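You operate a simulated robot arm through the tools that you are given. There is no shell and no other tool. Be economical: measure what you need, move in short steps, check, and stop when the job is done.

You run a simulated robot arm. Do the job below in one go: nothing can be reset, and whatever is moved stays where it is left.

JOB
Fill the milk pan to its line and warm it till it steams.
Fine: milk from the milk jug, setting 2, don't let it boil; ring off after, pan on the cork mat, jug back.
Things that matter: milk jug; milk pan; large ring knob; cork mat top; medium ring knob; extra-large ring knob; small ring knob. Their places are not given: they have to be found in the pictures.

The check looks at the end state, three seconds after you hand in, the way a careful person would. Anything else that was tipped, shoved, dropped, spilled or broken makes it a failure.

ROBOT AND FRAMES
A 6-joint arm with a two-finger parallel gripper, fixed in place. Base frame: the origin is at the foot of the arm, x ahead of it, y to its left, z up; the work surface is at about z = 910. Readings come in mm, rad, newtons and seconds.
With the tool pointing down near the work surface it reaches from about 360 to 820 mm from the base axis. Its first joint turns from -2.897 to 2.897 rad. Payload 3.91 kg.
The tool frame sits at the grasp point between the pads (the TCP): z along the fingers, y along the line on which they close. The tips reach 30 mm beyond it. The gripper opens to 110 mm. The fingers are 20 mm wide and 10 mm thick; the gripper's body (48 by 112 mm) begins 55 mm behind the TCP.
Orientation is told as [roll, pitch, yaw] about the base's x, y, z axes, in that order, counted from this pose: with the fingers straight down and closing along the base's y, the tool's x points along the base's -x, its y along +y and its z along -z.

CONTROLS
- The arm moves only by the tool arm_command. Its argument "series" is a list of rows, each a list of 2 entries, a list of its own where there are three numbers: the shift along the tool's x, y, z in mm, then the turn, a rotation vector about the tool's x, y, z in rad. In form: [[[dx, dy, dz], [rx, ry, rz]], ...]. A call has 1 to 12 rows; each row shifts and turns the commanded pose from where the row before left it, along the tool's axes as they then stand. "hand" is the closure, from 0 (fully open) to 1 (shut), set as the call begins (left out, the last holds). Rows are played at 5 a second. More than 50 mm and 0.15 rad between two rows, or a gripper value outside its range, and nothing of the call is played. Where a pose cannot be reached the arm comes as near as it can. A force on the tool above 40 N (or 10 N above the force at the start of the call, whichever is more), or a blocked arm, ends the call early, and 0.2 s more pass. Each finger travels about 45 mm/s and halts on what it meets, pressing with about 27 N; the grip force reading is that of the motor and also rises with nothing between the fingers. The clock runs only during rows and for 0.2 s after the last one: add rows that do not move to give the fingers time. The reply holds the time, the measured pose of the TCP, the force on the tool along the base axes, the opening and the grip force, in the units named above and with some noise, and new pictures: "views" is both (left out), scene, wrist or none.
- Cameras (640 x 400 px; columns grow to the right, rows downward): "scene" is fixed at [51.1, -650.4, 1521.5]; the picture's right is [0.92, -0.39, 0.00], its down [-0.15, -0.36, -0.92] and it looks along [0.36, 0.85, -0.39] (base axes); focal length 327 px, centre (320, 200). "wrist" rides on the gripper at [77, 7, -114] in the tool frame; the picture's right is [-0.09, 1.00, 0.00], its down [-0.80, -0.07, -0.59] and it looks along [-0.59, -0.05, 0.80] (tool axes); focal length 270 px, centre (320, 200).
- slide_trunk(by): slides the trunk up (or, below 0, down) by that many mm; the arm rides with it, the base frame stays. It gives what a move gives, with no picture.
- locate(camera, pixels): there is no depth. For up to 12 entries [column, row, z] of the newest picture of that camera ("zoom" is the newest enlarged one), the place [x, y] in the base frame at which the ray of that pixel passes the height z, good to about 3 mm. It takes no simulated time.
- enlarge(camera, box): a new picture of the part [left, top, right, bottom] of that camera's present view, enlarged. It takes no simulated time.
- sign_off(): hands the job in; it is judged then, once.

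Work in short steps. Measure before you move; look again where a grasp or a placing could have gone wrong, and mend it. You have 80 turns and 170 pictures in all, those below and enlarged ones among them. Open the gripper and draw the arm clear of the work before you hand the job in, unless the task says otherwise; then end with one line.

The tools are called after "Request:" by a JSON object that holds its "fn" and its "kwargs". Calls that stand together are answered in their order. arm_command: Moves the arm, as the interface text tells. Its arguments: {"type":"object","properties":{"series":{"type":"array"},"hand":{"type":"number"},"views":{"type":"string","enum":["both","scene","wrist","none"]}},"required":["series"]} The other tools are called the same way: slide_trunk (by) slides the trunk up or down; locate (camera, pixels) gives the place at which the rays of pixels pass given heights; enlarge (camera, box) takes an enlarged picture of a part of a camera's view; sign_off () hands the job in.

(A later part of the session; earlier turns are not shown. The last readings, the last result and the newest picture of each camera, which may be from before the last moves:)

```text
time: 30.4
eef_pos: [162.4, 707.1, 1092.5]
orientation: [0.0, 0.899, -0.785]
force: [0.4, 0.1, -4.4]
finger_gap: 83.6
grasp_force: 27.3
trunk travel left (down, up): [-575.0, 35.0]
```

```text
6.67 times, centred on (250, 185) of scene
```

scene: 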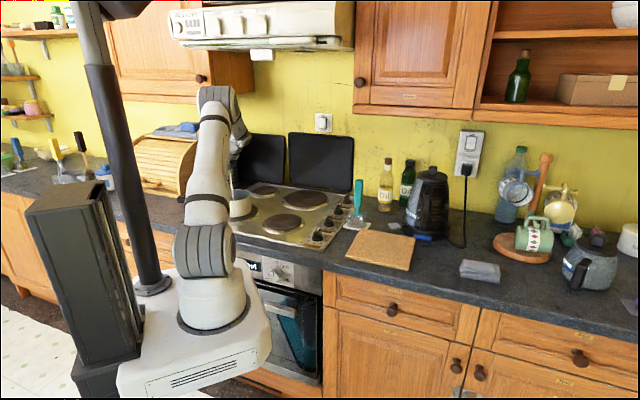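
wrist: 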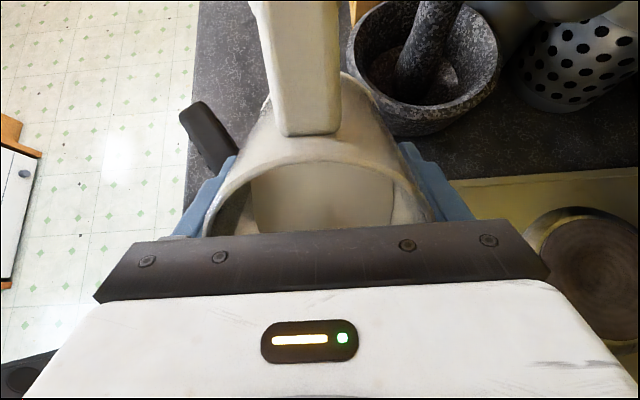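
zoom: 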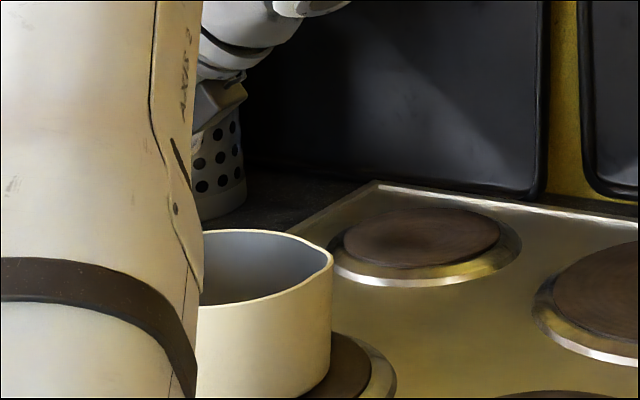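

Weight dropped ~1.3 N (≈130 ml in the pan). I raise, untilt, and slide sideways so the wrist camera can see inside the pan beside the jug.

Request:
{"fn": "arm_command", "kwargs": {"series": [[[-7.24, 0, 6.36], [0, -0.15, 0]], [[20, 0, -22], [0, 0, 0]], [[20, 0, -22], [0, 0, 0]], [[-7.24, 0, 6.36], [0, -0.15, 0]], [[-7.24, 0, 6.36], [0, -0.15, 0]], [[-7.24, 0, 6.36], [0, -0.15, 0]], [[-7.24, 0, 6.36], [0, -0.15, 0]], [[-7.24, 0, 6.36], [0, -0.15, 0]], [[0, 0, -30], [0, 0, 0]]], "views": "none"}}

Request:
{"fn": "arm_command", "kwargs": {"series": [[[0, -25, 0], [0, 0, 0]], [[0, -35, 0], [0, 0, 0]], [[0, -35, 0], [0, 0, 0]], [[0, -35, 0], [0, 0, 0]], [[0, -35, 0], [0, 0, 0]], [[0, -35, 0], [0, 0, 0]], [[0, 0, 0], [0, 0, 0]], [[0, 0, 0], [0, 0, 0]]]}}

```text
time: 32.4
eef_pos: [176.8, 693.6, 1130.1]
orientation: [0.001, -0.003, -0.787]
force: [-0.6, 0.3, -4.5]
finger_gap: 83.4
grasp_force: 26.2
trunk travel left (down, up): [-575.0, 35.0]
```

```text
time: 34.2
eef_pos: [34.3, 551.9, 1127.1]
orientation: [0.001, 0.0, -0.785]
force: [0.1, 0.3, -4.5]
finger_gap: 83.4
grasp_force: 27.1
trunk travel left (down, up): [-575.0, 35.0]
```

scene: 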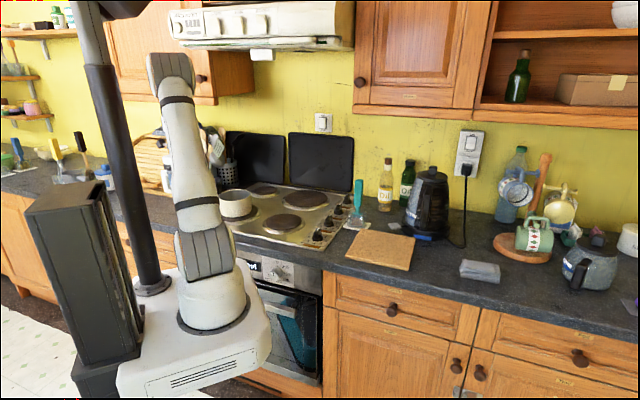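
wrist: 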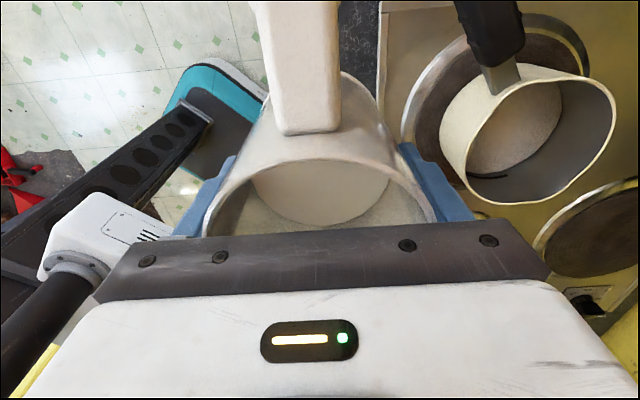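

The pan interior is now visible near (520,130), with a dark short mark around (485,177). I enlarge it.

Request:
{"fn": "enlarge", "kwargs": {"camera": "wrist", "box": [430, 60, 630, 215]}}

Request:
{"fn": "enlarge", "kwargs": {"camera": "wrist", "box": [455, 140, 555, 210]}}

```text
2.58 times, centred on (530, 138) of wrist
```

zoom: 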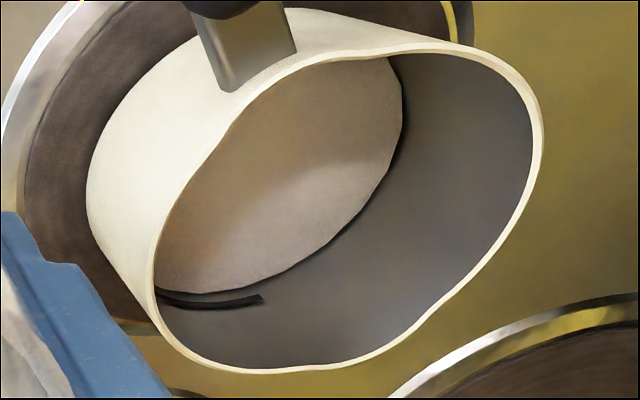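

```text
5.71 times, centred on (505, 175) of wrist
```

zoom: 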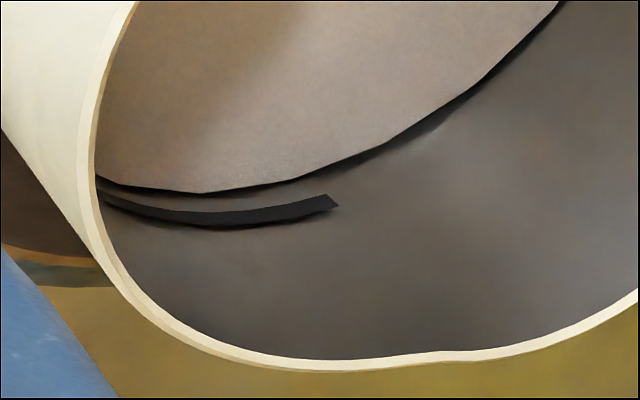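

The fill line is a dark band on the front wall, slightly above the present milk level. I measure heights along the wall by ray.

Request:
{"fn": "locate", "kwargs": {"camera": "wrist", "pixels": [[496, 203.9, 1000], [496, 203.9, 1005], [491, 172.7, 930], [491, 172.7, 940], [491, 172.7, 950], [491, 178, 940], [491, 178, 950], [491, 178, 960], [456, 150, 1000], [615, 110, 1000], [540, 68, 1000]]}}

```text
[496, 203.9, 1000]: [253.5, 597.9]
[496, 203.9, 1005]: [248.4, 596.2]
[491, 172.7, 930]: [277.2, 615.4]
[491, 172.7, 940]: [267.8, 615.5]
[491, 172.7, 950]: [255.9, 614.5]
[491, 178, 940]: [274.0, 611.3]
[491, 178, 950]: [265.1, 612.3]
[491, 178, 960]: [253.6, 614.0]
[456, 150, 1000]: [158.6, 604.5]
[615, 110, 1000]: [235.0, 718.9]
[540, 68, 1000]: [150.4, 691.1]
```

Milk sits about 9 mm below the line (≈115 ml still missing). I go back over the pan and tilt to 0.9 rad at height, then lower.

Request:
{"fn": "arm_command", "kwargs": {"series": [[[0, 25, 0], [0, 0, 0]], [[0, 35, 0], [0, 0, 0]], [[0, 35, 0], [0, 0, 0]], [[0, 35, 0], [0, 0, 0]], [[0, 35, 0], [0, 0, 0]], [[0, 35, 0], [0, 0, 0]], [[0, 0, 0], [0, 0, 0]], [[6.21, 0, -7.38], [0, 0.15, 0]], [[6.21, 0, -7.38], [0, 0.15, 0]], [[6.21, 0, -7.38], [0, 0.15, 0]], [[6.21, 0, -7.38], [0, 0.15, 0]], [[6.21, 0, -7.38], [0, 0.15, 0]]], "views": "none"}}

Request:
{"fn": "arm_command", "kwargs": {"series": [[[-27, 0, 29], [0, 0, 0]], [[-27, 0, 29], [0, 0, 0]], [[6.21, 0, -7.38], [0, 0.15, 0]], [[4.26, 0, -4.82], [0, 0.1, 0]], [[2.1, 0, -2.4], [0, 0.05, 0]], [[0, 0, 0], [0, 0, 0]]], "views": "none"}}

Request:
{"fn": "enlarge", "kwargs": {"camera": "scene", "box": [225, 155, 275, 215]}}

Request:
{"fn": "arm_command", "kwargs": {"series": [[[0, 0, 0], [0, 0, 0]], [[0, 0, 0], [0, 0, 0]], [[0, 0, 0], [0, 0, 0]], [[0, 0, 0], [0, 0, 0]], [[0, 0, 0], [0, 0, 0]], [[0, 0, 0], [0, 0, 0]]], "views": "none"}}

Request:
{"fn": "enlarge", "kwargs": {"camera": "scene", "box": [225, 155, 275, 215]}}

```text
time: 36.8
eef_pos: [162.2, 706.7, 1172.1]
orientation: [0.001, 0.752, -0.789]
force: [-0.1, -0.2, -3.4]
finger_gap: 83.3
grasp_force: 27.2
trunk travel left (down, up): [-575.0, 35.0]
```

```text
time: 38.2
eef_pos: [163.3, 705.0, 1112.2]
orientation: [-0.001, 1.051, -0.786]
force: [0.1, -0.5, -3.2]
finger_gap: 83.5
grasp_force: 26.7
trunk travel left (down, up): [-575.0, 35.0]
```

```text
6.67 times, centred on (250, 185) of scene
```

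zoom: 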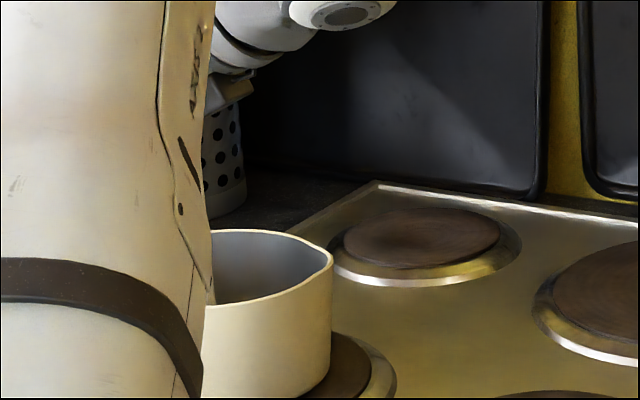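

```text
time: 39.6
eef_pos: [163.9, 705.6, 1110.5]
orientation: [-0.001, 1.049, -0.787]
force: [0.2, 0.5, -2.6]
finger_gap: 83.3
grasp_force: 26.9
trunk travel left (down, up): [-575.0, 35.0]
```

```text
6.67 times, centred on (250, 185) of scene
```

zoom: 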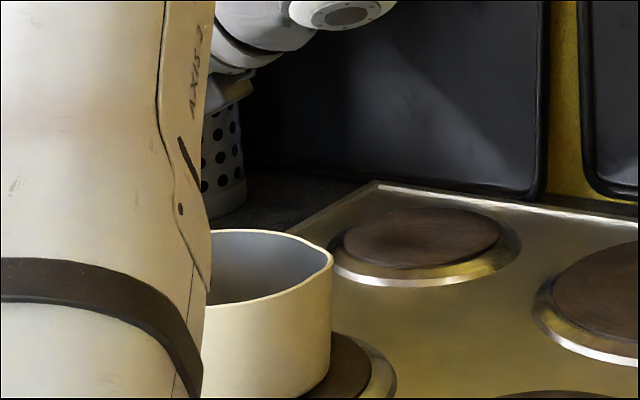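

Reading dropped further. I untilt and go to the viewing spot again to check the level.

Request:
{"fn": "arm_command", "kwargs": {"series": [[[-7.24, 0, 6.36], [0, -0.15, 0]], [[32, 0, -25], [0, 0, 0]], [[32, 0, -25], [0, 0, 0]], [[-7.24, 0, 6.36], [0, -0.15, 0]], [[-7.24, 0, 6.36], [0, -0.15, 0]], [[-7.24, 0, 6.36], [0, -0.15, 0]], [[-7.24, 0, 6.36], [0, -0.15, 0]], [[-7.24, 0, 6.36], [0, -0.15, 0]], [[-7.24, 0, 6.36], [0, -0.15, 0]], [[0, 0, 0], [0, 0, 0]]], "views": "none"}}

Request:
{"fn": "arm_command", "kwargs": {"series": [[[0, -25, 0], [0, 0, 0]], [[0, -35, 0], [0, 0, 0]], [[0, -35, 0], [0, 0, 0]], [[0, -35, 0], [0, 0, 0]], [[0, -35, 0], [0, 0, 0]], [[0, -35, 0], [0, 0, 0]], [[0, 0, 0], [0, 0, 0]], [[0, 0, 0], [0, 0, 0]]], "views": "wrist"}}

Request:
{"fn": "enlarge", "kwargs": {"camera": "wrist", "box": [455, 140, 555, 210]}}

```text
time: 41.8
eef_pos: [176.4, 695.8, 1131.4]
orientation: [-0.001, -0.001, -0.785]
force: [-0.2, 0.8, -2.9]
finger_gap: 83.5
grasp_force: 27.0
trunk travel left (down, up): [-575.0, 35.0]
```

```text
time: 43.6
eef_pos: [33.1, 551.4, 1131.4]
orientation: [-0.001, 0.0, -0.785]
force: [0.4, -0.1, -2.7]
finger_gap: 83.4
grasp_force: 26.9
trunk travel left (down, up): [-575.0, 35.0]
```

wrist: 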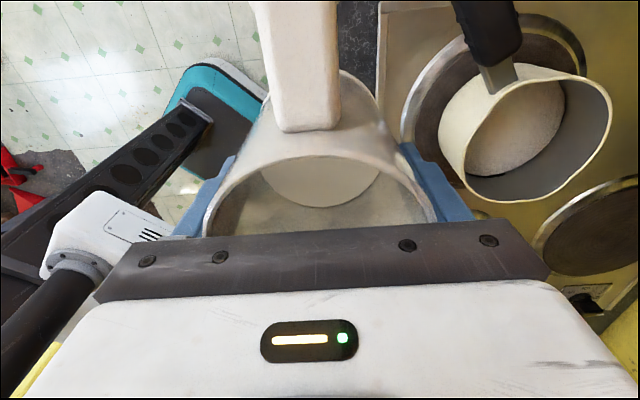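

```text
5.71 times, centred on (505, 175) of wrist
```

zoom: 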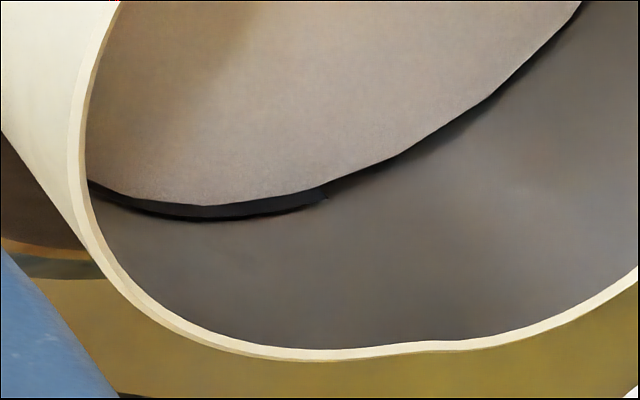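

The milk now touches the lower edge of the line; centre of the band is ~1.5 mm higher (~20 ml). I top up with a slightly deeper tilt (1.08 rad).

Request:
{"fn": "arm_command", "kwargs": {"series": [[[0, 25, 0], [0, 0, 0]], [[0, 35, 0], [0, 0, 0]], [[0, 35, 0], [0, 0, 0]], [[0, 35, 0], [0, 0, 0]], [[0, 35, 0], [0, 0, 0]], [[0, 35, 0], [0, 0, 0]], [[0, 0, 0], [0, 0, 0]], [[6.21, 0, -7.38], [0, 0.15, 0]], [[6.21, 0, -7.38], [0, 0.15, 0]], [[6.21, 0, -7.38], [0, 0.15, 0]], [[6.21, 0, -7.38], [0, 0.15, 0]], [[6.21, 0, -7.38], [0, 0.15, 0]]], "views": "none"}}

Request:
{"fn": "arm_command", "kwargs": {"series": [[[-27, 0, 29], [0, 0, 0]], [[-27, 0, 29], [0, 0, 0]], [[6.21, 0, -7.38], [0, 0.15, 0]], [[4.26, 0, -4.82], [0, 0.1, 0]], [[2.1, 0, -2.4], [0, 0.05, 0]], [[1.2, 0, -1.4], [0, 0.028, 0]], [[0, 0, 0], [0, 0, 0]], [[0, 0, 0], [0, 0, 0]], [[0, 0, 0], [0, 0, 0]], [[0, 0, 0], [0, 0, 0]], [[0, 0, 0], [0, 0, 0]], [[0, 0, 0], [0, 0, 0]]], "views": "none"}}

Request:
{"fn": "arm_command", "kwargs": {"series": [[[-7.24, 0, 6.36], [0, -0.15, 0]], [[32, 0, -25], [0, 0, 0]], [[32, 0, -25], [0, 0, 0]], [[-7.24, 0, 6.36], [0, -0.15, 0]], [[-7.24, 0, 6.36], [0, -0.15, 0]], [[-7.24, 0, 6.36], [0, -0.15, 0]], [[-7.24, 0, 6.36], [0, -0.15, 0]], [[-7.24, 0, 6.36], [0, -0.15, 0]], [[-8.6, 0, 7.5], [0, -0.178, 0]], [[0, 0, 0], [0, 0, 0]]], "views": "none"}}

```text
time: 46.2
eef_pos: [163.7, 706.6, 1174.1]
orientation: [0.001, 0.752, -0.787]
force: [0.3, 0.0, -3.2]
finger_gap: 83.6
grasp_force: 27.5
trunk travel left (down, up): [-575.0, 35.0]
```

```text
time: 48.8
eef_pos: [165.9, 705.6, 1115.6]
orientation: [-0.002, 1.077, -0.788]
force: [-0.8, 0.0, -3.1]
finger_gap: 83.3
grasp_force: 26.8
trunk travel left (down, up): [-575.0, 35.0]
```

```text
refused: row 9 steps farther than a row can; nothing moved
```

The last row was too large a turn; I repeat the untilt with smaller turns.

Request:
{"fn": "arm_command", "kwargs": {"series": [[[-7.24, 0, 6.36], [0, -0.15, 0]], [[32, 0, -25], [0, 0, 0]], [[32, 0, -25], [0, 0, 0]], [[-7.24, 0, 6.36], [0, -0.15, 0]], [[-7.24, 0, 6.36], [0, -0.15, 0]], [[-7.24, 0, 6.36], [0, -0.15, 0]], [[-7.24, 0, 6.36], [0, -0.15, 0]], [[-7.24, 0, 6.36], [0, -0.15, 0]], [[-7.24, 0, 6.36], [0, -0.15, 0]], [[-1.3, 0, 1.2], [0, -0.027, 0]], [[0, 0, 0], [0, 0, 0]]], "views": "none"}}

Request:
{"fn": "arm_command", "kwargs": {"series": [[[0, -25, 0], [0, 0, 0]], [[0, -35, 0], [0, 0, 0]], [[0, -35, 0], [0, 0, 0]], [[0, -35, 0], [0, 0, 0]], [[0, -35, 0], [0, 0, 0]], [[0, -35, 0], [0, 0, 0]], [[0, 0, 0], [0, 0, 0]], [[0, 0, 0], [0, 0, 0]]], "views": "wrist"}}

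Request:
{"fn": "enlarge", "kwargs": {"camera": "wrist", "box": [455, 140, 555, 210]}}

```text
time: 51.2
eef_pos: [176.9, 693.7, 1132.6]
orientation: [0.0, 0.0, -0.786]
force: [-0.5, -0.1, -1.9]
finger_gap: 83.4
grasp_force: 27.1
trunk travel left (down, up): [-575.0, 35.0]
```

```text
time: 53.0
eef_pos: [39.7, 553.4, 1134.1]
orientation: [0.001, 0.002, -0.785]
force: [-0.1, -0.4, -3.6]
finger_gap: 83.5
grasp_force: 27.2
trunk travel left (down, up): [-575.0, 35.0]
```

wrist: 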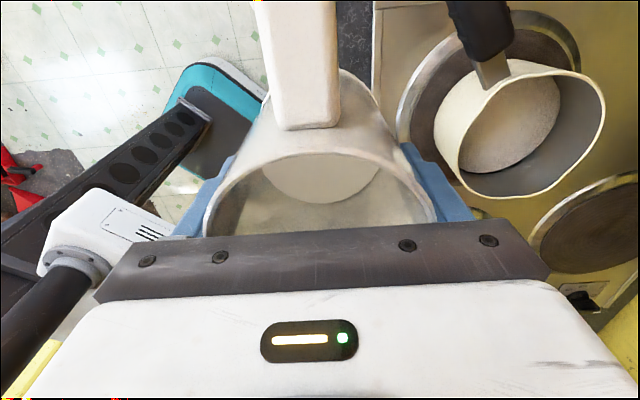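

```text
5.71 times, centred on (505, 175) of wrist
```

zoom: 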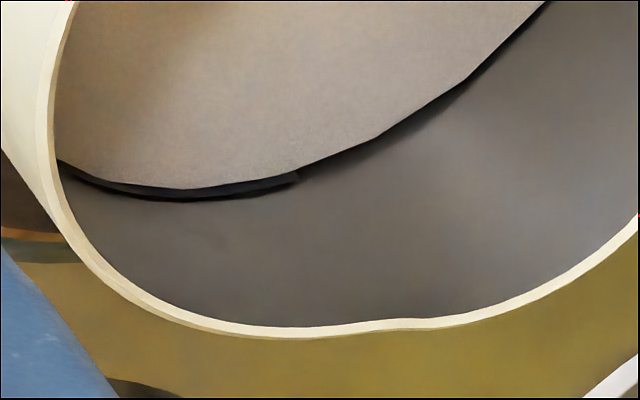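

Milk now stands mid-line — filled. I carry the jug back: turn yaw to the picking angle, then travel level.

Request:
{"fn": "arm_command", "kwargs": {"series": [[[0, 0, 0], [0, 0, -0.1358]], [[0, 0, 0], [0, 0, -0.1358]], [[0, 0, 0], [0, 0, -0.1358]], [[0, 0, 0], [0, 0, -0.1358]], [[0, 0, 0], [0, 0, -0.1358]], [[0, 0, 0], [0, 0, -0.1358]], [[0, 0, 0], [0, 0, -0.1358]], [[0, 0, 0], [0, 0, -0.1358]], [[0, 0, 0], [0, 0, -0.1358]]], "views": "none"}}

Request:
{"fn": "arm_command", "kwargs": {"series": [[[-14, -25, 0], [0, 0, 0]], [[-20.9, -38, 0], [0, 0, 0]], [[-20.9, -38, 0], [0, 0, 0]], [[-20.9, -38, 0], [0, 0, 0]], [[-20.9, -38, 0], [0, 0, 0]], [[-20.9, -38, 0], [0, 0, 0]], [[-20.9, -38, 0], [0, 0, 0]], [[-20.9, -38, 0], [0, 0, 0]], [[-20.9, -38, 0], [0, 0, 0]], [[-20.9, -38, 0], [0, 0, 0]], [[-20.9, -38, 0], [0, 0, 0]], [[-20.9, -38, 0], [0, 0, 0]]], "views": "scene"}}

```text
time: 55.0
eef_pos: [36.8, 550.8, 1133.7]
orientation: [0.003, 0.0, 0.438]
force: [-0.8, 0.2, -3.3]
finger_gap: 83.5
grasp_force: 26.8
trunk travel left (down, up): [-575.0, 35.0]
```

```text
time: 57.6
eef_pos: [444.9, 251.2, 1128.7]
orientation: [0.002, 0.001, 0.437]
force: [1.3, -0.4, -2.3]
finger_gap: 83.3
grasp_force: 26.7
trunk travel left (down, up): [-575.0, 35.0]
```

scene: 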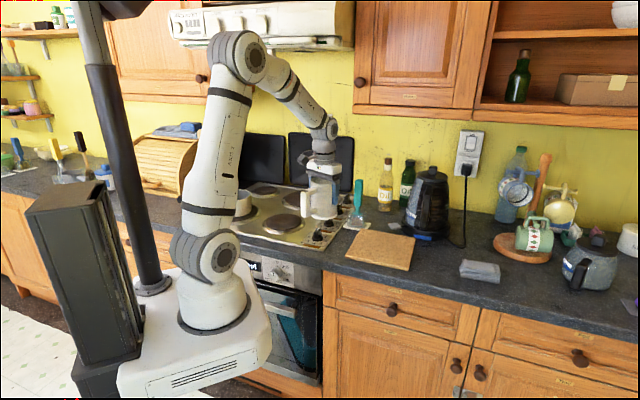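

On track. Finishing the travel to above the jug's original spot.

Request:
{"fn": "arm_command", "kwargs": {"series": [[[-22.5, -39.3, 0], [0, 0, 0]], [[-22.5, -39.3, 0], [0, 0, 0]], [[-22.5, -39.3, 0], [0, 0, 0]], [[-22.5, -39.3, 0], [0, 0, 0]], [[-22.5, -39.3, 0], [0, 0, 0]], [[-22.5, -39.3, 0], [0, 0, 0]], [[-22.5, -39.3, 0], [0, 0, 0]], [[-22.3, -39.5, 0], [0, 0, 0]], [[0, 0, 0], [0, 0, 0]], [[0, 0, 0], [0, 0, 0]]], "views": "none"}}

```text
time: 59.8
eef_pos: [739.7, 45.4, 1132.3]
orientation: [0.002, 0.001, 0.436]
force: [0.4, 0.1, -2.7]
finger_gap: 83.5
grasp_force: 26.7
trunk travel left (down, up): [-575.0, 35.0]
```

Aligned within ~3 mm. I correct and lower to just above the counter, then gently down.

Request:
{"fn": "arm_command", "kwargs": {"series": [[[0, -3.4, 20], [0, 0, 0]], [[0, 0, 35], [0, 0, 0]], [[0, 0, 35], [0, 0, 0]], [[0, 0, 30], [0, 0, 0]], [[0, 0, 15], [0, 0, 0]], [[0, 0, 6], [0, 0, 0]], [[0, 0, 3], [0, 0, 0]], [[0, 0, 2], [0, 0, 0]], [[0, 0, 0], [0, 0, 0]]]}}

```text
time: 61.8
eef_pos: [741.0, 41.3, 987.6]
orientation: [-0.001, -0.002, 0.436]
force: [1.6, -0.5, 4.3]
finger_gap: 83.5
grasp_force: 26.9
trunk travel left (down, up): [-575.0, 35.0]
```

scene: 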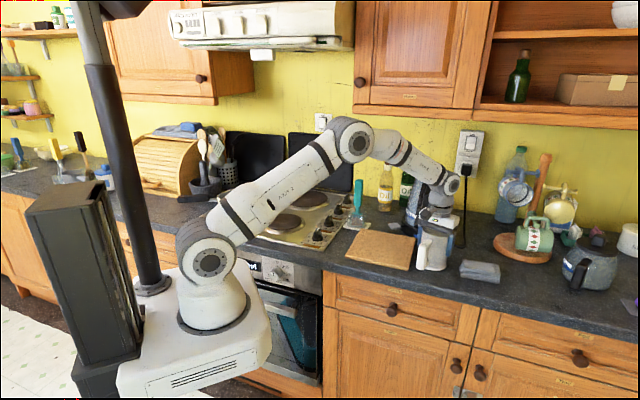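
wrist: 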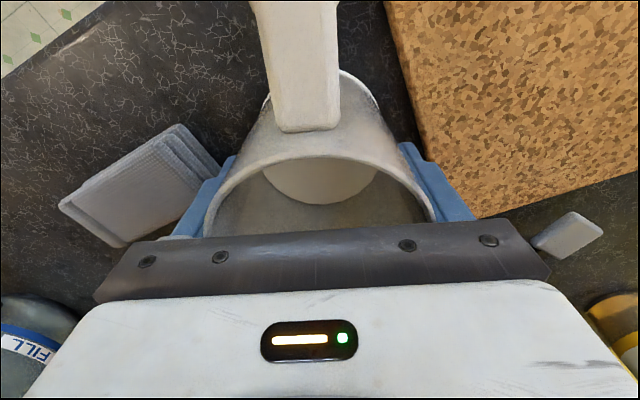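

Upward force shows the jug is on the counter. I open and rise straight up.

Request:
{"fn": "arm_command", "kwargs": {"series": [[[0, 0, 0], [0, 0, 0]], [[0, 0, 0], [0, 0, 0]], [[0, 0, 0], [0, 0, 0]], [[0, 0, 0], [0, 0, 0]], [[0, 0, -20], [0, 0, 0]], [[0, 0, -40], [0, 0, 0]], [[0, 0, -40], [0, 0, 0]], [[0, 0, -40], [0, 0, 0]]], "hand": 0}}

```text
time: 63.6
eef_pos: [740.3, 40.5, 1128.3]
orientation: [0.002, 0.0, 0.436]
force: [0.3, -0.5, 0.4]
finger_gap: 110.2
grasp_force: 0.1
trunk travel left (down, up): [-575.0, 35.0]
```

scene: 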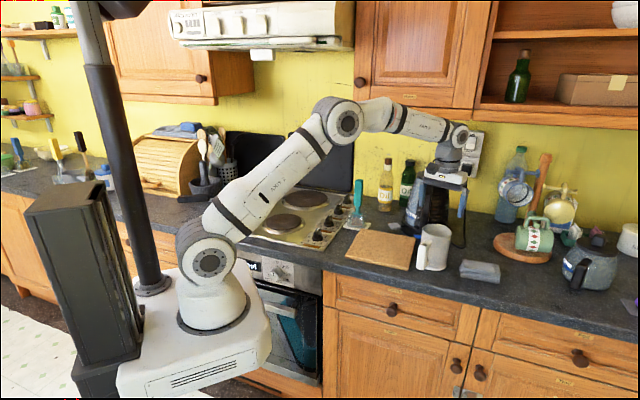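
wrist: 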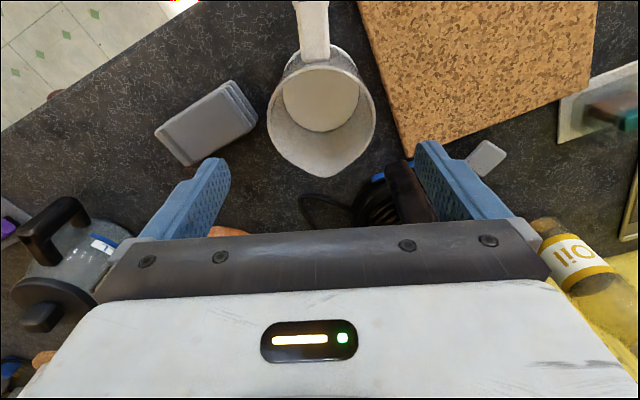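

Jug is back upright at its spot. I move above the LARGE knob (452,319) with yaw 45°, narrowing the fingers.

Request:
{"fn": "arm_command", "kwargs": {"series": [[[15.9, 41.6, 0], [0, 0, 0]], [[15.9, 41.6, 0], [0, 0, 0]], [[15.9, 41.6, 0], [0, 0, 0]], [[15.9, 41.6, 0], [0, 0, 0]], [[15.9, 41.6, 0], [0, 0, 0]], [[15.9, 41.6, 0], [0, 0, 0]], [[15.9, 41.6, 0], [0, 0, 0]], [[15.9, 41.6, 0], [0, 0, 0]], [[15.9, 41.3, 0], [0, 0, -0.116]], [[0, 0, 0], [0, 0, -0.116]], [[0, 0, 0], [0, 0, -0.116]], [[0, 0, 0], [0, 0, 0]]], "hand": 0.5}}

Request:
{"fn": "enlarge", "kwargs": {"camera": "wrist", "box": [220, 60, 420, 210]}}

Request:
{"fn": "enlarge", "kwargs": {"camera": "scene", "box": [290, 190, 370, 250]}}

```text
time: 66.2
eef_pos: [453.7, 320.1, 1125.1]
orientation: [0.003, -0.001, 0.785]
force: [-0.7, 0.5, 0.0]
finger_gap: 54.9
grasp_force: 0.0
trunk travel left (down, up): [-575.0, 35.0]
```

scene: 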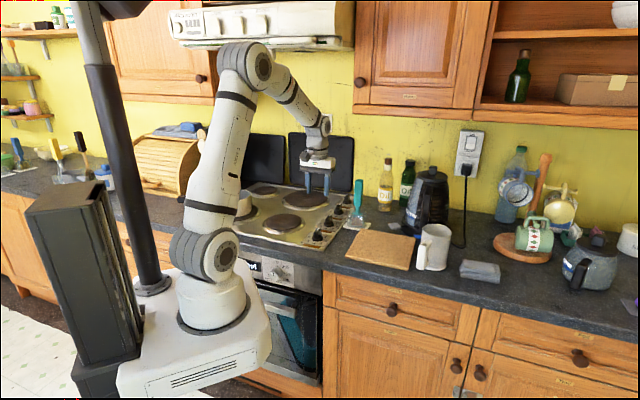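
wrist: 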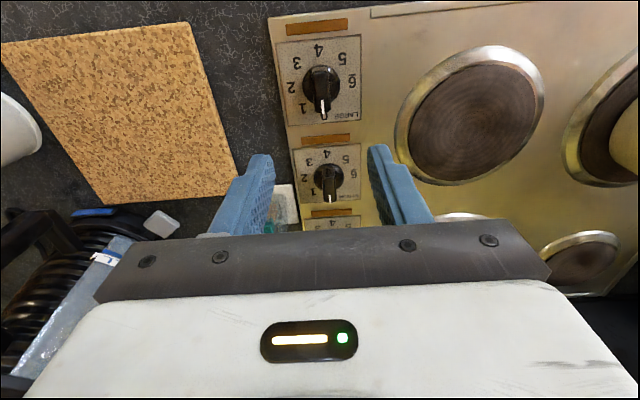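

```text
2.67 times, centred on (320, 135) of wrist
```

zoom: 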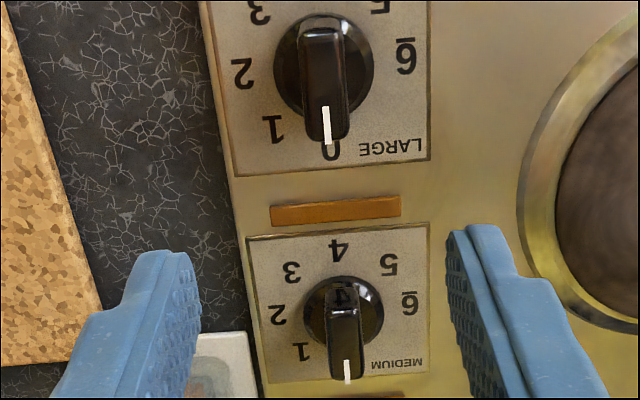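

```text
6.67 times, centred on (330, 220) of scene
```

zoom: 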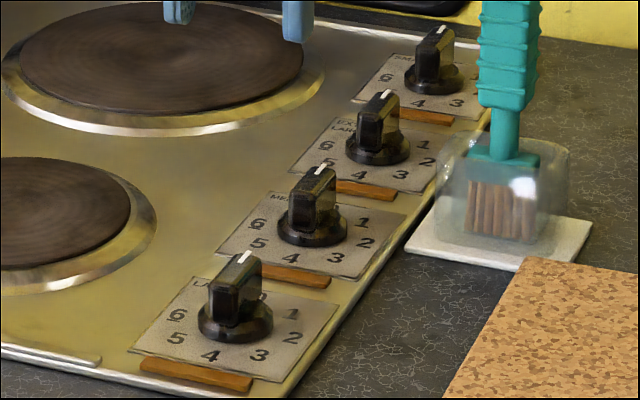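

The pointer is at 0 and 2 lies 90° clockwise in the picture. I locate the knob precisely.

Request:
{"fn": "locate", "kwargs": {"camera": "wrist", "pixels": [[321, 85.5, 925], [321.5, 79, 945], [321.5, 100, 945], [320, 70, 948], [323, 111, 948], [322, 84.5, 918], [321, 115, 918], [318.5, 53, 918], [291, 88, 918], [352, 80, 918]]}}

Request:
{"fn": "locate", "kwargs": {"camera": "scene", "pixels": [[317.3, 238.5, 922], [317, 230, 950], [315.5, 230, 945], [319.5, 229, 945]]}}

```text
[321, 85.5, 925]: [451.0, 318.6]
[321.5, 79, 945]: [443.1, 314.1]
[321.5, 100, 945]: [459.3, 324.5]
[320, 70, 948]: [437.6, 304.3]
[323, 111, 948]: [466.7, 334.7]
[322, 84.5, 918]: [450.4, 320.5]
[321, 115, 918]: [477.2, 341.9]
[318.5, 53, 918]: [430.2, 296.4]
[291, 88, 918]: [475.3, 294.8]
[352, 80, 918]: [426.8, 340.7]
```

```text
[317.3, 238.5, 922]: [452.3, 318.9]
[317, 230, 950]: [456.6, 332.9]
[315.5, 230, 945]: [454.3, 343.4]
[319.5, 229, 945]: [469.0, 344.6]
```

Knob axis ≈ (451.5,319), bar top ≈ 950. I descend so that the fingertips straddle the bar at ~937.

Request:
{"fn": "arm_command", "kwargs": {"series": [[[2.3, 0.8, 30], [0, 0, 0]], [[0, 0, 40], [0, 0, 0]], [[0, 0, 40], [0, 0, 0]], [[0, 0, 25], [0, 0, 0]], [[0, 0, 15], [0, 0, 0]], [[0, 0, 8], [0, 0, 0]], [[0, 0, 0], [0, 0, 0]]]}}

Request:
{"fn": "enlarge", "kwargs": {"camera": "wrist", "box": [220, 60, 420, 230]}}

Request:
{"fn": "enlarge", "kwargs": {"camera": "scene", "box": [290, 190, 370, 250]}}

```text
time: 67.8
eef_pos: [450.5, 318.5, 970.0]
orientation: [0.003, 0.001, 0.785]
force: [-0.3, -0.3, -0.2]
finger_gap: 55.1
grasp_force: 0.1
trunk travel left (down, up): [-575.0, 35.0]
```

scene: 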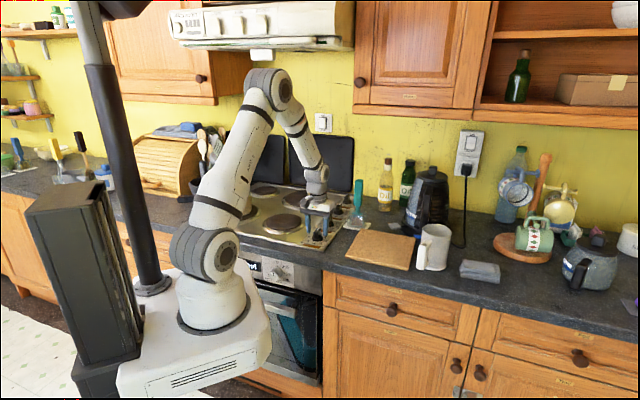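
wrist: 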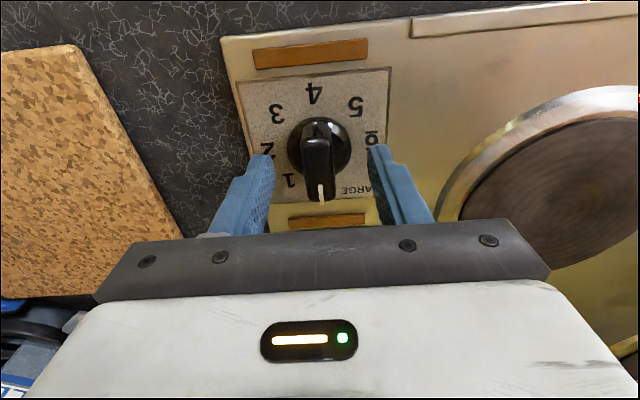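

```text
2.35 times, centred on (320, 145) of wrist
```

zoom: 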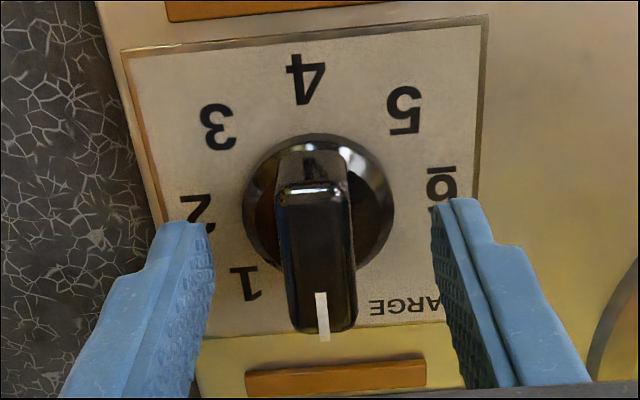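

```text
6.67 times, centred on (330, 220) of scene
```

zoom: 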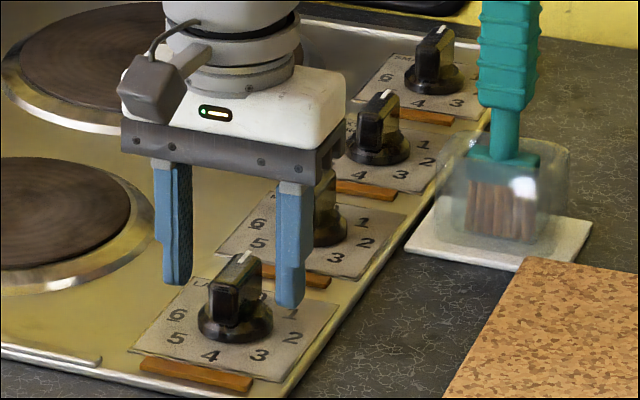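

Bar is centred between the fingers. I lower 5 mm more and close.

Request:
{"fn": "arm_command", "kwargs": {"series": [[[0, 0, 5], [0, 0, 0]], [[0, 0, 0], [0, 0, 0]], [[0, 0, 0], [0, 0, 0]], [[0, 0, 0], [0, 0, 0]], [[0, 0, 0], [0, 0, 0]], [[0, 0, 0], [0, 0, 0]]], "hand": 1, "views": "wrist"}}

```text
time: 69.2
eef_pos: [450.4, 319.3, 964.4]
orientation: [0.003, 0.001, 0.785]
force: [1.5, -3.9, -4.7]
finger_gap: 17.8
grasp_force: 44.6
trunk travel left (down, up): [-575.0, 35.0]
```

wrist: 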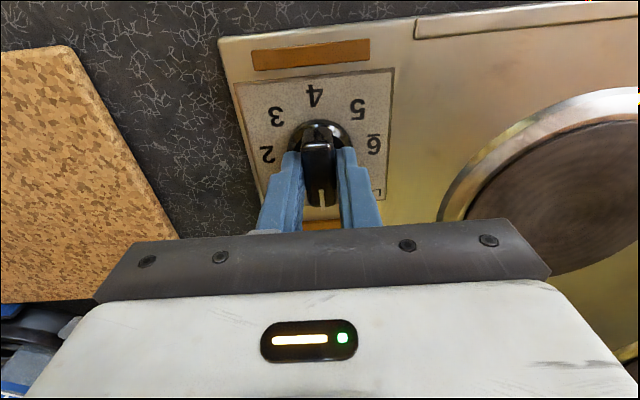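

Gripped (17.8 mm). I turn 90° clockwise to setting 2.

Request:
{"fn": "arm_command", "kwargs": {"series": [[[0, 0, 0], [0, 0, 0.143]], [[0, 0, 0], [0, 0, 0.143]], [[0, 0, 0], [0, 0, 0.143]], [[0, 0, 0], [0, 0, 0.143]], [[0, 0, 0], [0, 0, 0.143]], [[0, 0, 0], [0, 0, 0.143]], [[0, 0, 0], [0, 0, 0.143]], [[0, 0, 0], [0, 0, 0.143]], [[0, 0, 0], [0, 0, 0.143]], [[0, 0, 0], [0, 0, 0.143]], [[0, 0, 0], [0, 0, 0.141]], [[0, 0, 0], [0, 0, 0]]]}}

Request:
{"fn": "enlarge", "kwargs": {"camera": "wrist", "box": [220, 60, 420, 230]}}

```text
time: 71.8
eef_pos: [451.1, 320.1, 964.0]
orientation: [0.003, -0.002, -0.786]
force: [8.8, 12.6, 28.9]
finger_gap: 18.0
grasp_force: 44.8
trunk travel left (down, up): [-575.0, 35.0]
```

scene: 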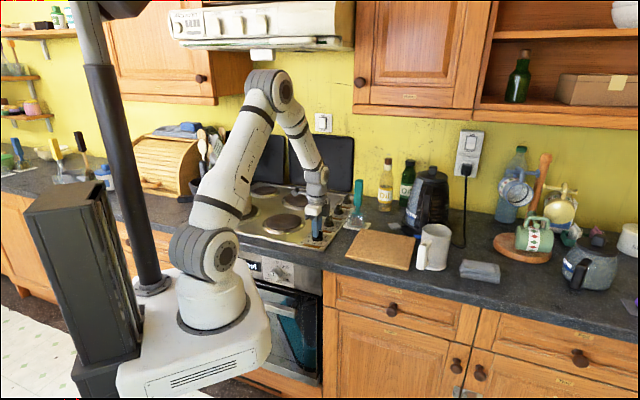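
wrist: 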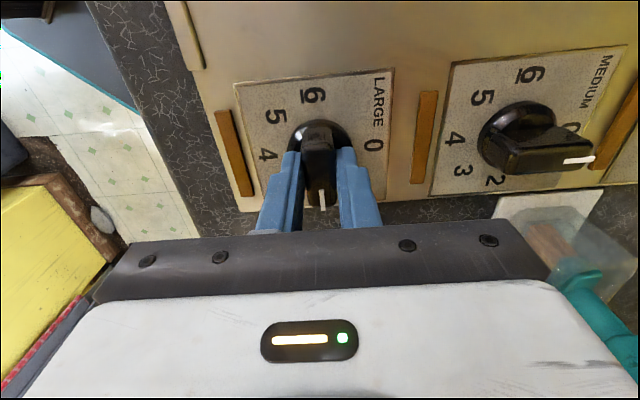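

```text
2.35 times, centred on (320, 145) of wrist
```

zoom: 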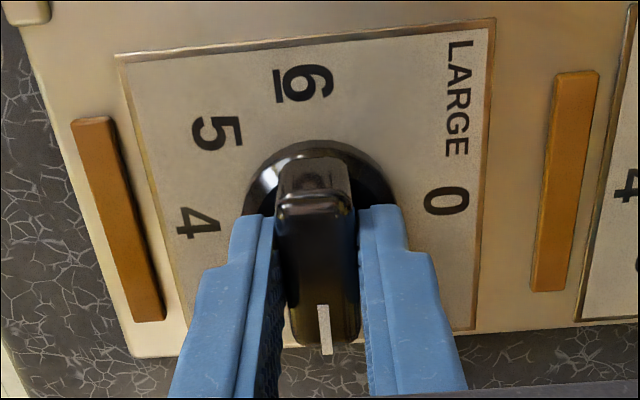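

The pointer now faces 2. I release and rise a bit, then verify and watch the pan.

Request:
{"fn": "arm_command", "kwargs": {"series": [[[0, 0, 0], [0, 0, 0]], [[0, 0, 0], [0, 0, 0]], [[0, 0, 0], [0, 0, 0]], [[0, 0, -20], [0, 0, 0]], [[0, 0, -40], [0, 0, 0]], [[0, 0, -40], [0, 0, 0]], [[0, 0, -40], [0, 0, 0]]], "hand": 0.5}}

Request:
{"fn": "enlarge", "kwargs": {"camera": "wrist", "box": [220, 30, 420, 180]}}

Request:
{"fn": "enlarge", "kwargs": {"camera": "scene", "box": [210, 140, 300, 220]}}

```text
time: 73.4
eef_pos: [449.6, 317.7, 1102.1]
orientation: [0.002, 0.0, -0.787]
force: [0.1, 0.2, -0.3]
finger_gap: 54.9
grasp_force: 0.1
trunk travel left (down, up): [-575.0, 35.0]
```

scene: 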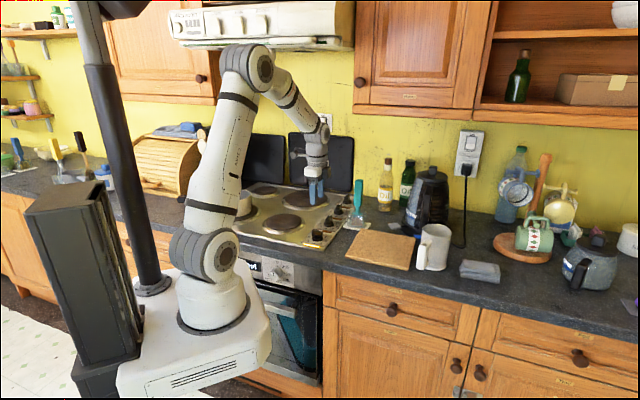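
wrist: 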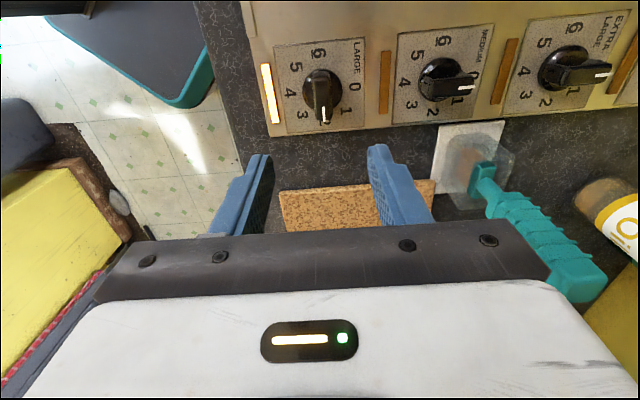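

```text
2.67 times, centred on (320, 105) of wrist
```

zoom: 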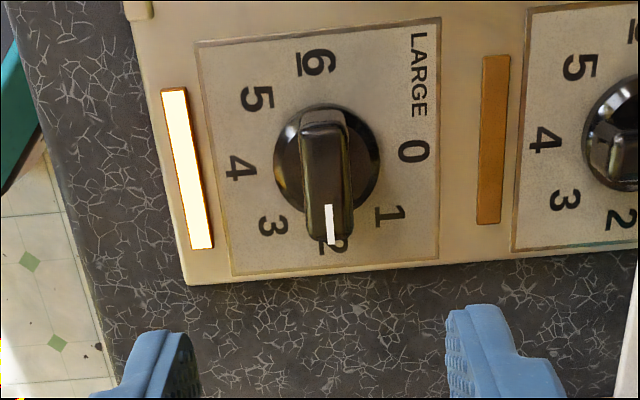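

```text
5.00 times, centred on (255, 180) of scene
```

zoom: 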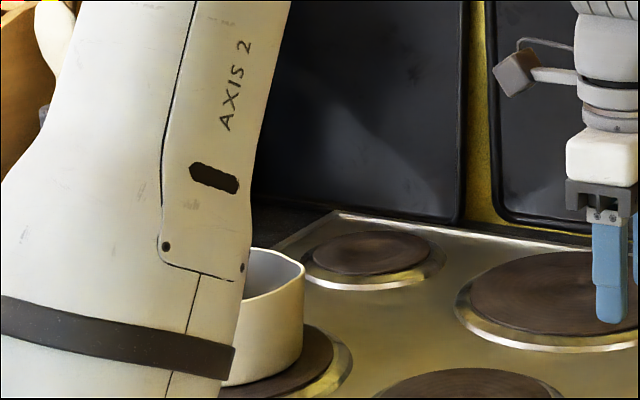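

Setting 2 is on and the LARGE lamp is lit. I shift the arm slightly right so that the pan is unobscured, and wait.

Request:
{"fn": "arm_command", "kwargs": {"series": [[[-47, 5, 0], [0, 0, 0]], [[-47, 5, 0], [0, 0, 0]], [[-47, 5, 0], [0, 0, 0]], [[0, 0, 0], [0, 0, 0]], [[0, 0, 0], [0, 0, 0]], [[0, 0, 0], [0, 0, 0]], [[0, 0, 0], [0, 0, 0]], [[0, 0, 0], [0, 0, 0]], [[0, 0, 0], [0, 0, 0]], [[0, 0, 0], [0, 0, 0]], [[0, 0, 0], [0, 0, 0]], [[0, 0, 0], [0, 0, 0]]], "views": "none"}}

Request:
{"fn": "enlarge", "kwargs": {"camera": "scene", "box": [210, 140, 300, 220]}}

```text
time: 76.0
eef_pos: [564.9, 231.7, 1103.6]
orientation: [-0.001, 0.002, -0.784]
force: [-0.9, 0.6, 0.5]
finger_gap: 54.9
grasp_force: 0.0
trunk travel left (down, up): [-575.0, 35.0]
```

```text
5.00 times, centred on (255, 180) of scene
```

zoom: 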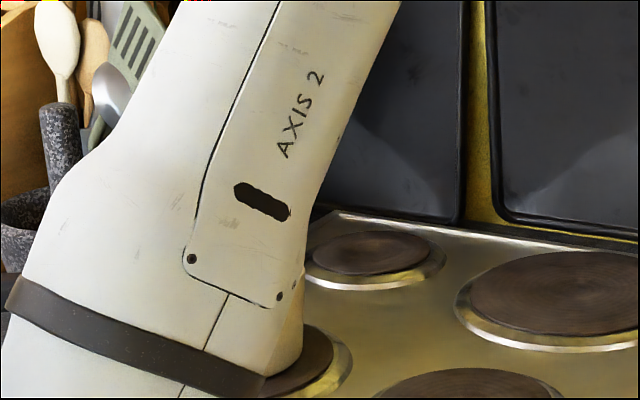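

That hides it more. I swing left to around (312,536) instead, from where the scene camera saw the pan clearly, and wait there.

Request:
{"fn": "arm_command", "kwargs": {"series": [[[43.8, 4, -5], [0, 0, 0]], [[43.8, 4, -5], [0, 0, 0]], [[43.8, 4, -5], [0, 0, 0]], [[43.8, 4, -5], [0, 0, 0]], [[43.8, 4, -5], [0, 0, 0]], [[43.8, 4, -5], [0, 0, 0]], [[43.8, 4, -5], [0, 0, 0]], [[43.8, 4, -5], [0, 0, 0]], [[43.8, 4, -5], [0, 0, 0]]], "views": "wrist"}}

Request:
{"fn": "enlarge", "kwargs": {"camera": "scene", "box": [210, 140, 300, 220]}}

```text
time: 78.0
eef_pos: [306.8, 538.2, 1149.3]
orientation: [0.0, 0.0, -0.786]
force: [0.6, 0.7, 0.7]
finger_gap: 54.8
grasp_force: 0.1
trunk travel left (down, up): [-575.0, 35.0]
```

wrist: 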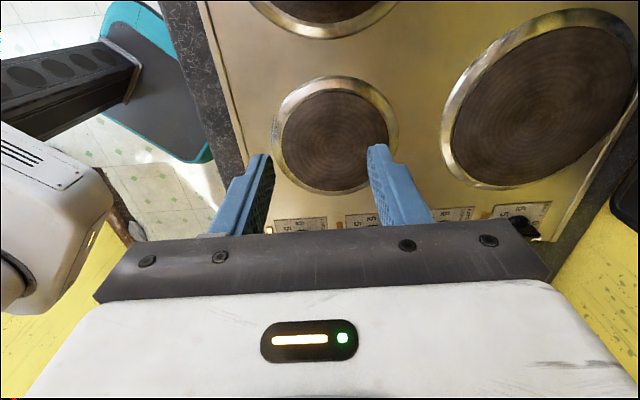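

```text
5.00 times, centred on (255, 180) of scene
```

zoom: 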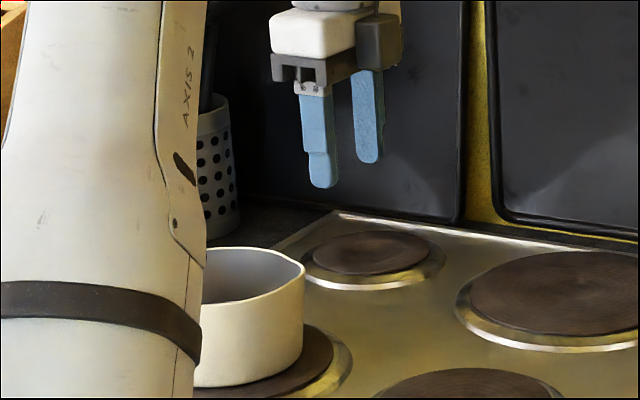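

The pan with dark background is visible; no steam yet (heat on ~7 s). I wait, watching after each few seconds.

Request:
{"fn": "arm_command", "kwargs": {"series": [[[0, 0, 0], [0, 0, 0]], [[0, 0, 0], [0, 0, 0]], [[0, 0, 0], [0, 0, 0]], [[0, 0, 0], [0, 0, 0]], [[0, 0, 0], [0, 0, 0]], [[0, 0, 0], [0, 0, 0]], [[0, 0, 0], [0, 0, 0]], [[0, 0, 0], [0, 0, 0]], [[0, 0, 0], [0, 0, 0]], [[0, 0, 0], [0, 0, 0]], [[0, 0, 0], [0, 0, 0]], [[0, 0, 0], [0, 0, 0]]], "views": "none"}}

Request:
{"fn": "arm_command", "kwargs": {"series": [[[0, 0, 0], [0, 0, 0]], [[0, 0, 0], [0, 0, 0]], [[0, 0, 0], [0, 0, 0]], [[0, 0, 0], [0, 0, 0]], [[0, 0, 0], [0, 0, 0]], [[0, 0, 0], [0, 0, 0]], [[0, 0, 0], [0, 0, 0]], [[0, 0, 0], [0, 0, 0]], [[0, 0, 0], [0, 0, 0]], [[0, 0, 0], [0, 0, 0]], [[0, 0, 0], [0, 0, 0]], [[0, 0, 0], [0, 0, 0]]], "views": "none"}}

Request:
{"fn": "enlarge", "kwargs": {"camera": "scene", "box": [210, 140, 300, 220]}}

```text
time: 80.6
eef_pos: [308.7, 537.1, 1148.6]
orientation: [0.001, 0.002, -0.785]
force: [0.3, 0.4, 0.2]
finger_gap: 55.3
grasp_force: 0.0
trunk travel left (down, up): [-575.0, 35.0]
```

```text
time: 83.2
eef_pos: [308.2, 537.3, 1148.5]
orientation: [0.0, 0.001, -0.785]
force: [-0.3, 0.2, -0.3]
finger_gap: 55.1
grasp_force: 0.0
trunk travel left (down, up): [-575.0, 35.0]
```

```text
5.00 times, centred on (255, 180) of scene
```

zoom: 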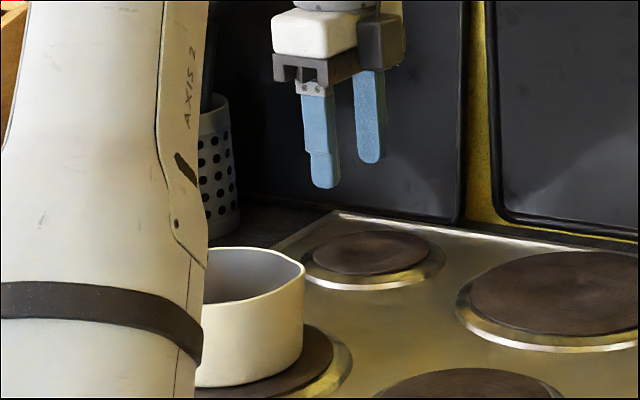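

No steam yet at 83 s. Waiting further with two looks.

Request:
{"fn": "arm_command", "kwargs": {"series": [[[0, 0, 0], [0, 0, 0]], [[0, 0, 0], [0, 0, 0]], [[0, 0, 0], [0, 0, 0]], [[0, 0, 0], [0, 0, 0]], [[0, 0, 0], [0, 0, 0]], [[0, 0, 0], [0, 0, 0]], [[0, 0, 0], [0, 0, 0]], [[0, 0, 0], [0, 0, 0]], [[0, 0, 0], [0, 0, 0]], [[0, 0, 0], [0, 0, 0]], [[0, 0, 0], [0, 0, 0]], [[0, 0, 0], [0, 0, 0]]], "views": "none"}}

Request:
{"fn": "arm_command", "kwargs": {"series": [[[0, 0, 0], [0, 0, 0]], [[0, 0, 0], [0, 0, 0]], [[0, 0, 0], [0, 0, 0]], [[0, 0, 0], [0, 0, 0]], [[0, 0, 0], [0, 0, 0]], [[0, 0, 0], [0, 0, 0]], [[0, 0, 0], [0, 0, 0]], [[0, 0, 0], [0, 0, 0]], [[0, 0, 0], [0, 0, 0]], [[0, 0, 0], [0, 0, 0]], [[0, 0, 0], [0, 0, 0]], [[0, 0, 0], [0, 0, 0]]], "views": "none"}}

Request:
{"fn": "enlarge", "kwargs": {"camera": "scene", "box": [210, 140, 300, 220]}}

```text
time: 85.8
eef_pos: [307.6, 536.2, 1148.5]
orientation: [-0.001, 0.002, -0.786]
force: [0.9, 0.5, 0.6]
finger_gap: 54.9
grasp_force: 0.0
trunk travel left (down, up): [-575.0, 35.0]
```

```text
time: 88.4
eef_pos: [308.3, 537.1, 1147.9]
orientation: [-0.001, 0.002, -0.786]
force: [-1.2, -0.3, -0.3]
finger_gap: 55.2
grasp_force: 0.0
trunk travel left (down, up): [-575.0, 35.0]
```

```text
5.00 times, centred on (255, 180) of scene
```

zoom: 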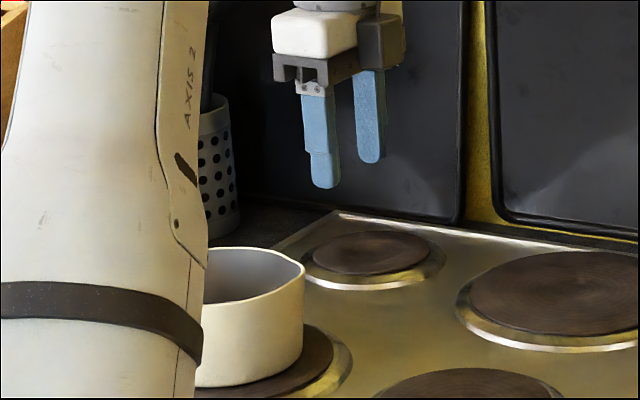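

Still no steam at 88 s. Waiting on with a look every ~5 s.

Request:
{"fn": "arm_command", "kwargs": {"series": [[[0, 0, 0], [0, 0, 0]], [[0, 0, 0], [0, 0, 0]], [[0, 0, 0], [0, 0, 0]], [[0, 0, 0], [0, 0, 0]], [[0, 0, 0], [0, 0, 0]], [[0, 0, 0], [0, 0, 0]], [[0, 0, 0], [0, 0, 0]], [[0, 0, 0], [0, 0, 0]], [[0, 0, 0], [0, 0, 0]], [[0, 0, 0], [0, 0, 0]], [[0, 0, 0], [0, 0, 0]], [[0, 0, 0], [0, 0, 0]]], "views": "none"}}

Request:
{"fn": "arm_command", "kwargs": {"series": [[[0, 0, 0], [0, 0, 0]], [[0, 0, 0], [0, 0, 0]], [[0, 0, 0], [0, 0, 0]], [[0, 0, 0], [0, 0, 0]], [[0, 0, 0], [0, 0, 0]], [[0, 0, 0], [0, 0, 0]], [[0, 0, 0], [0, 0, 0]], [[0, 0, 0], [0, 0, 0]], [[0, 0, 0], [0, 0, 0]], [[0, 0, 0], [0, 0, 0]], [[0, 0, 0], [0, 0, 0]], [[0, 0, 0], [0, 0, 0]]], "views": "none"}}

Request:
{"fn": "enlarge", "kwargs": {"camera": "scene", "box": [210, 140, 300, 220]}}

```text
time: 91.0
eef_pos: [308.0, 537.7, 1149.3]
orientation: [-0.001, 0.001, -0.787]
force: [0.1, 0.3, -0.5]
finger_gap: 54.9
grasp_force: 0.0
trunk travel left (down, up): [-575.0, 35.0]
```

```text
time: 93.6
eef_pos: [307.1, 536.4, 1149.7]
orientation: [0.0, 0.001, -0.784]
force: [0.9, -0.3, 0.0]
finger_gap: 54.9
grasp_force: 0.1
trunk travel left (down, up): [-575.0, 35.0]
```

```text
5.00 times, centred on (255, 180) of scene
```

zoom: 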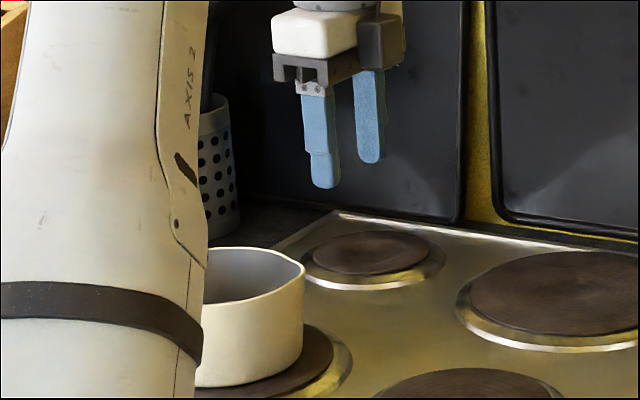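

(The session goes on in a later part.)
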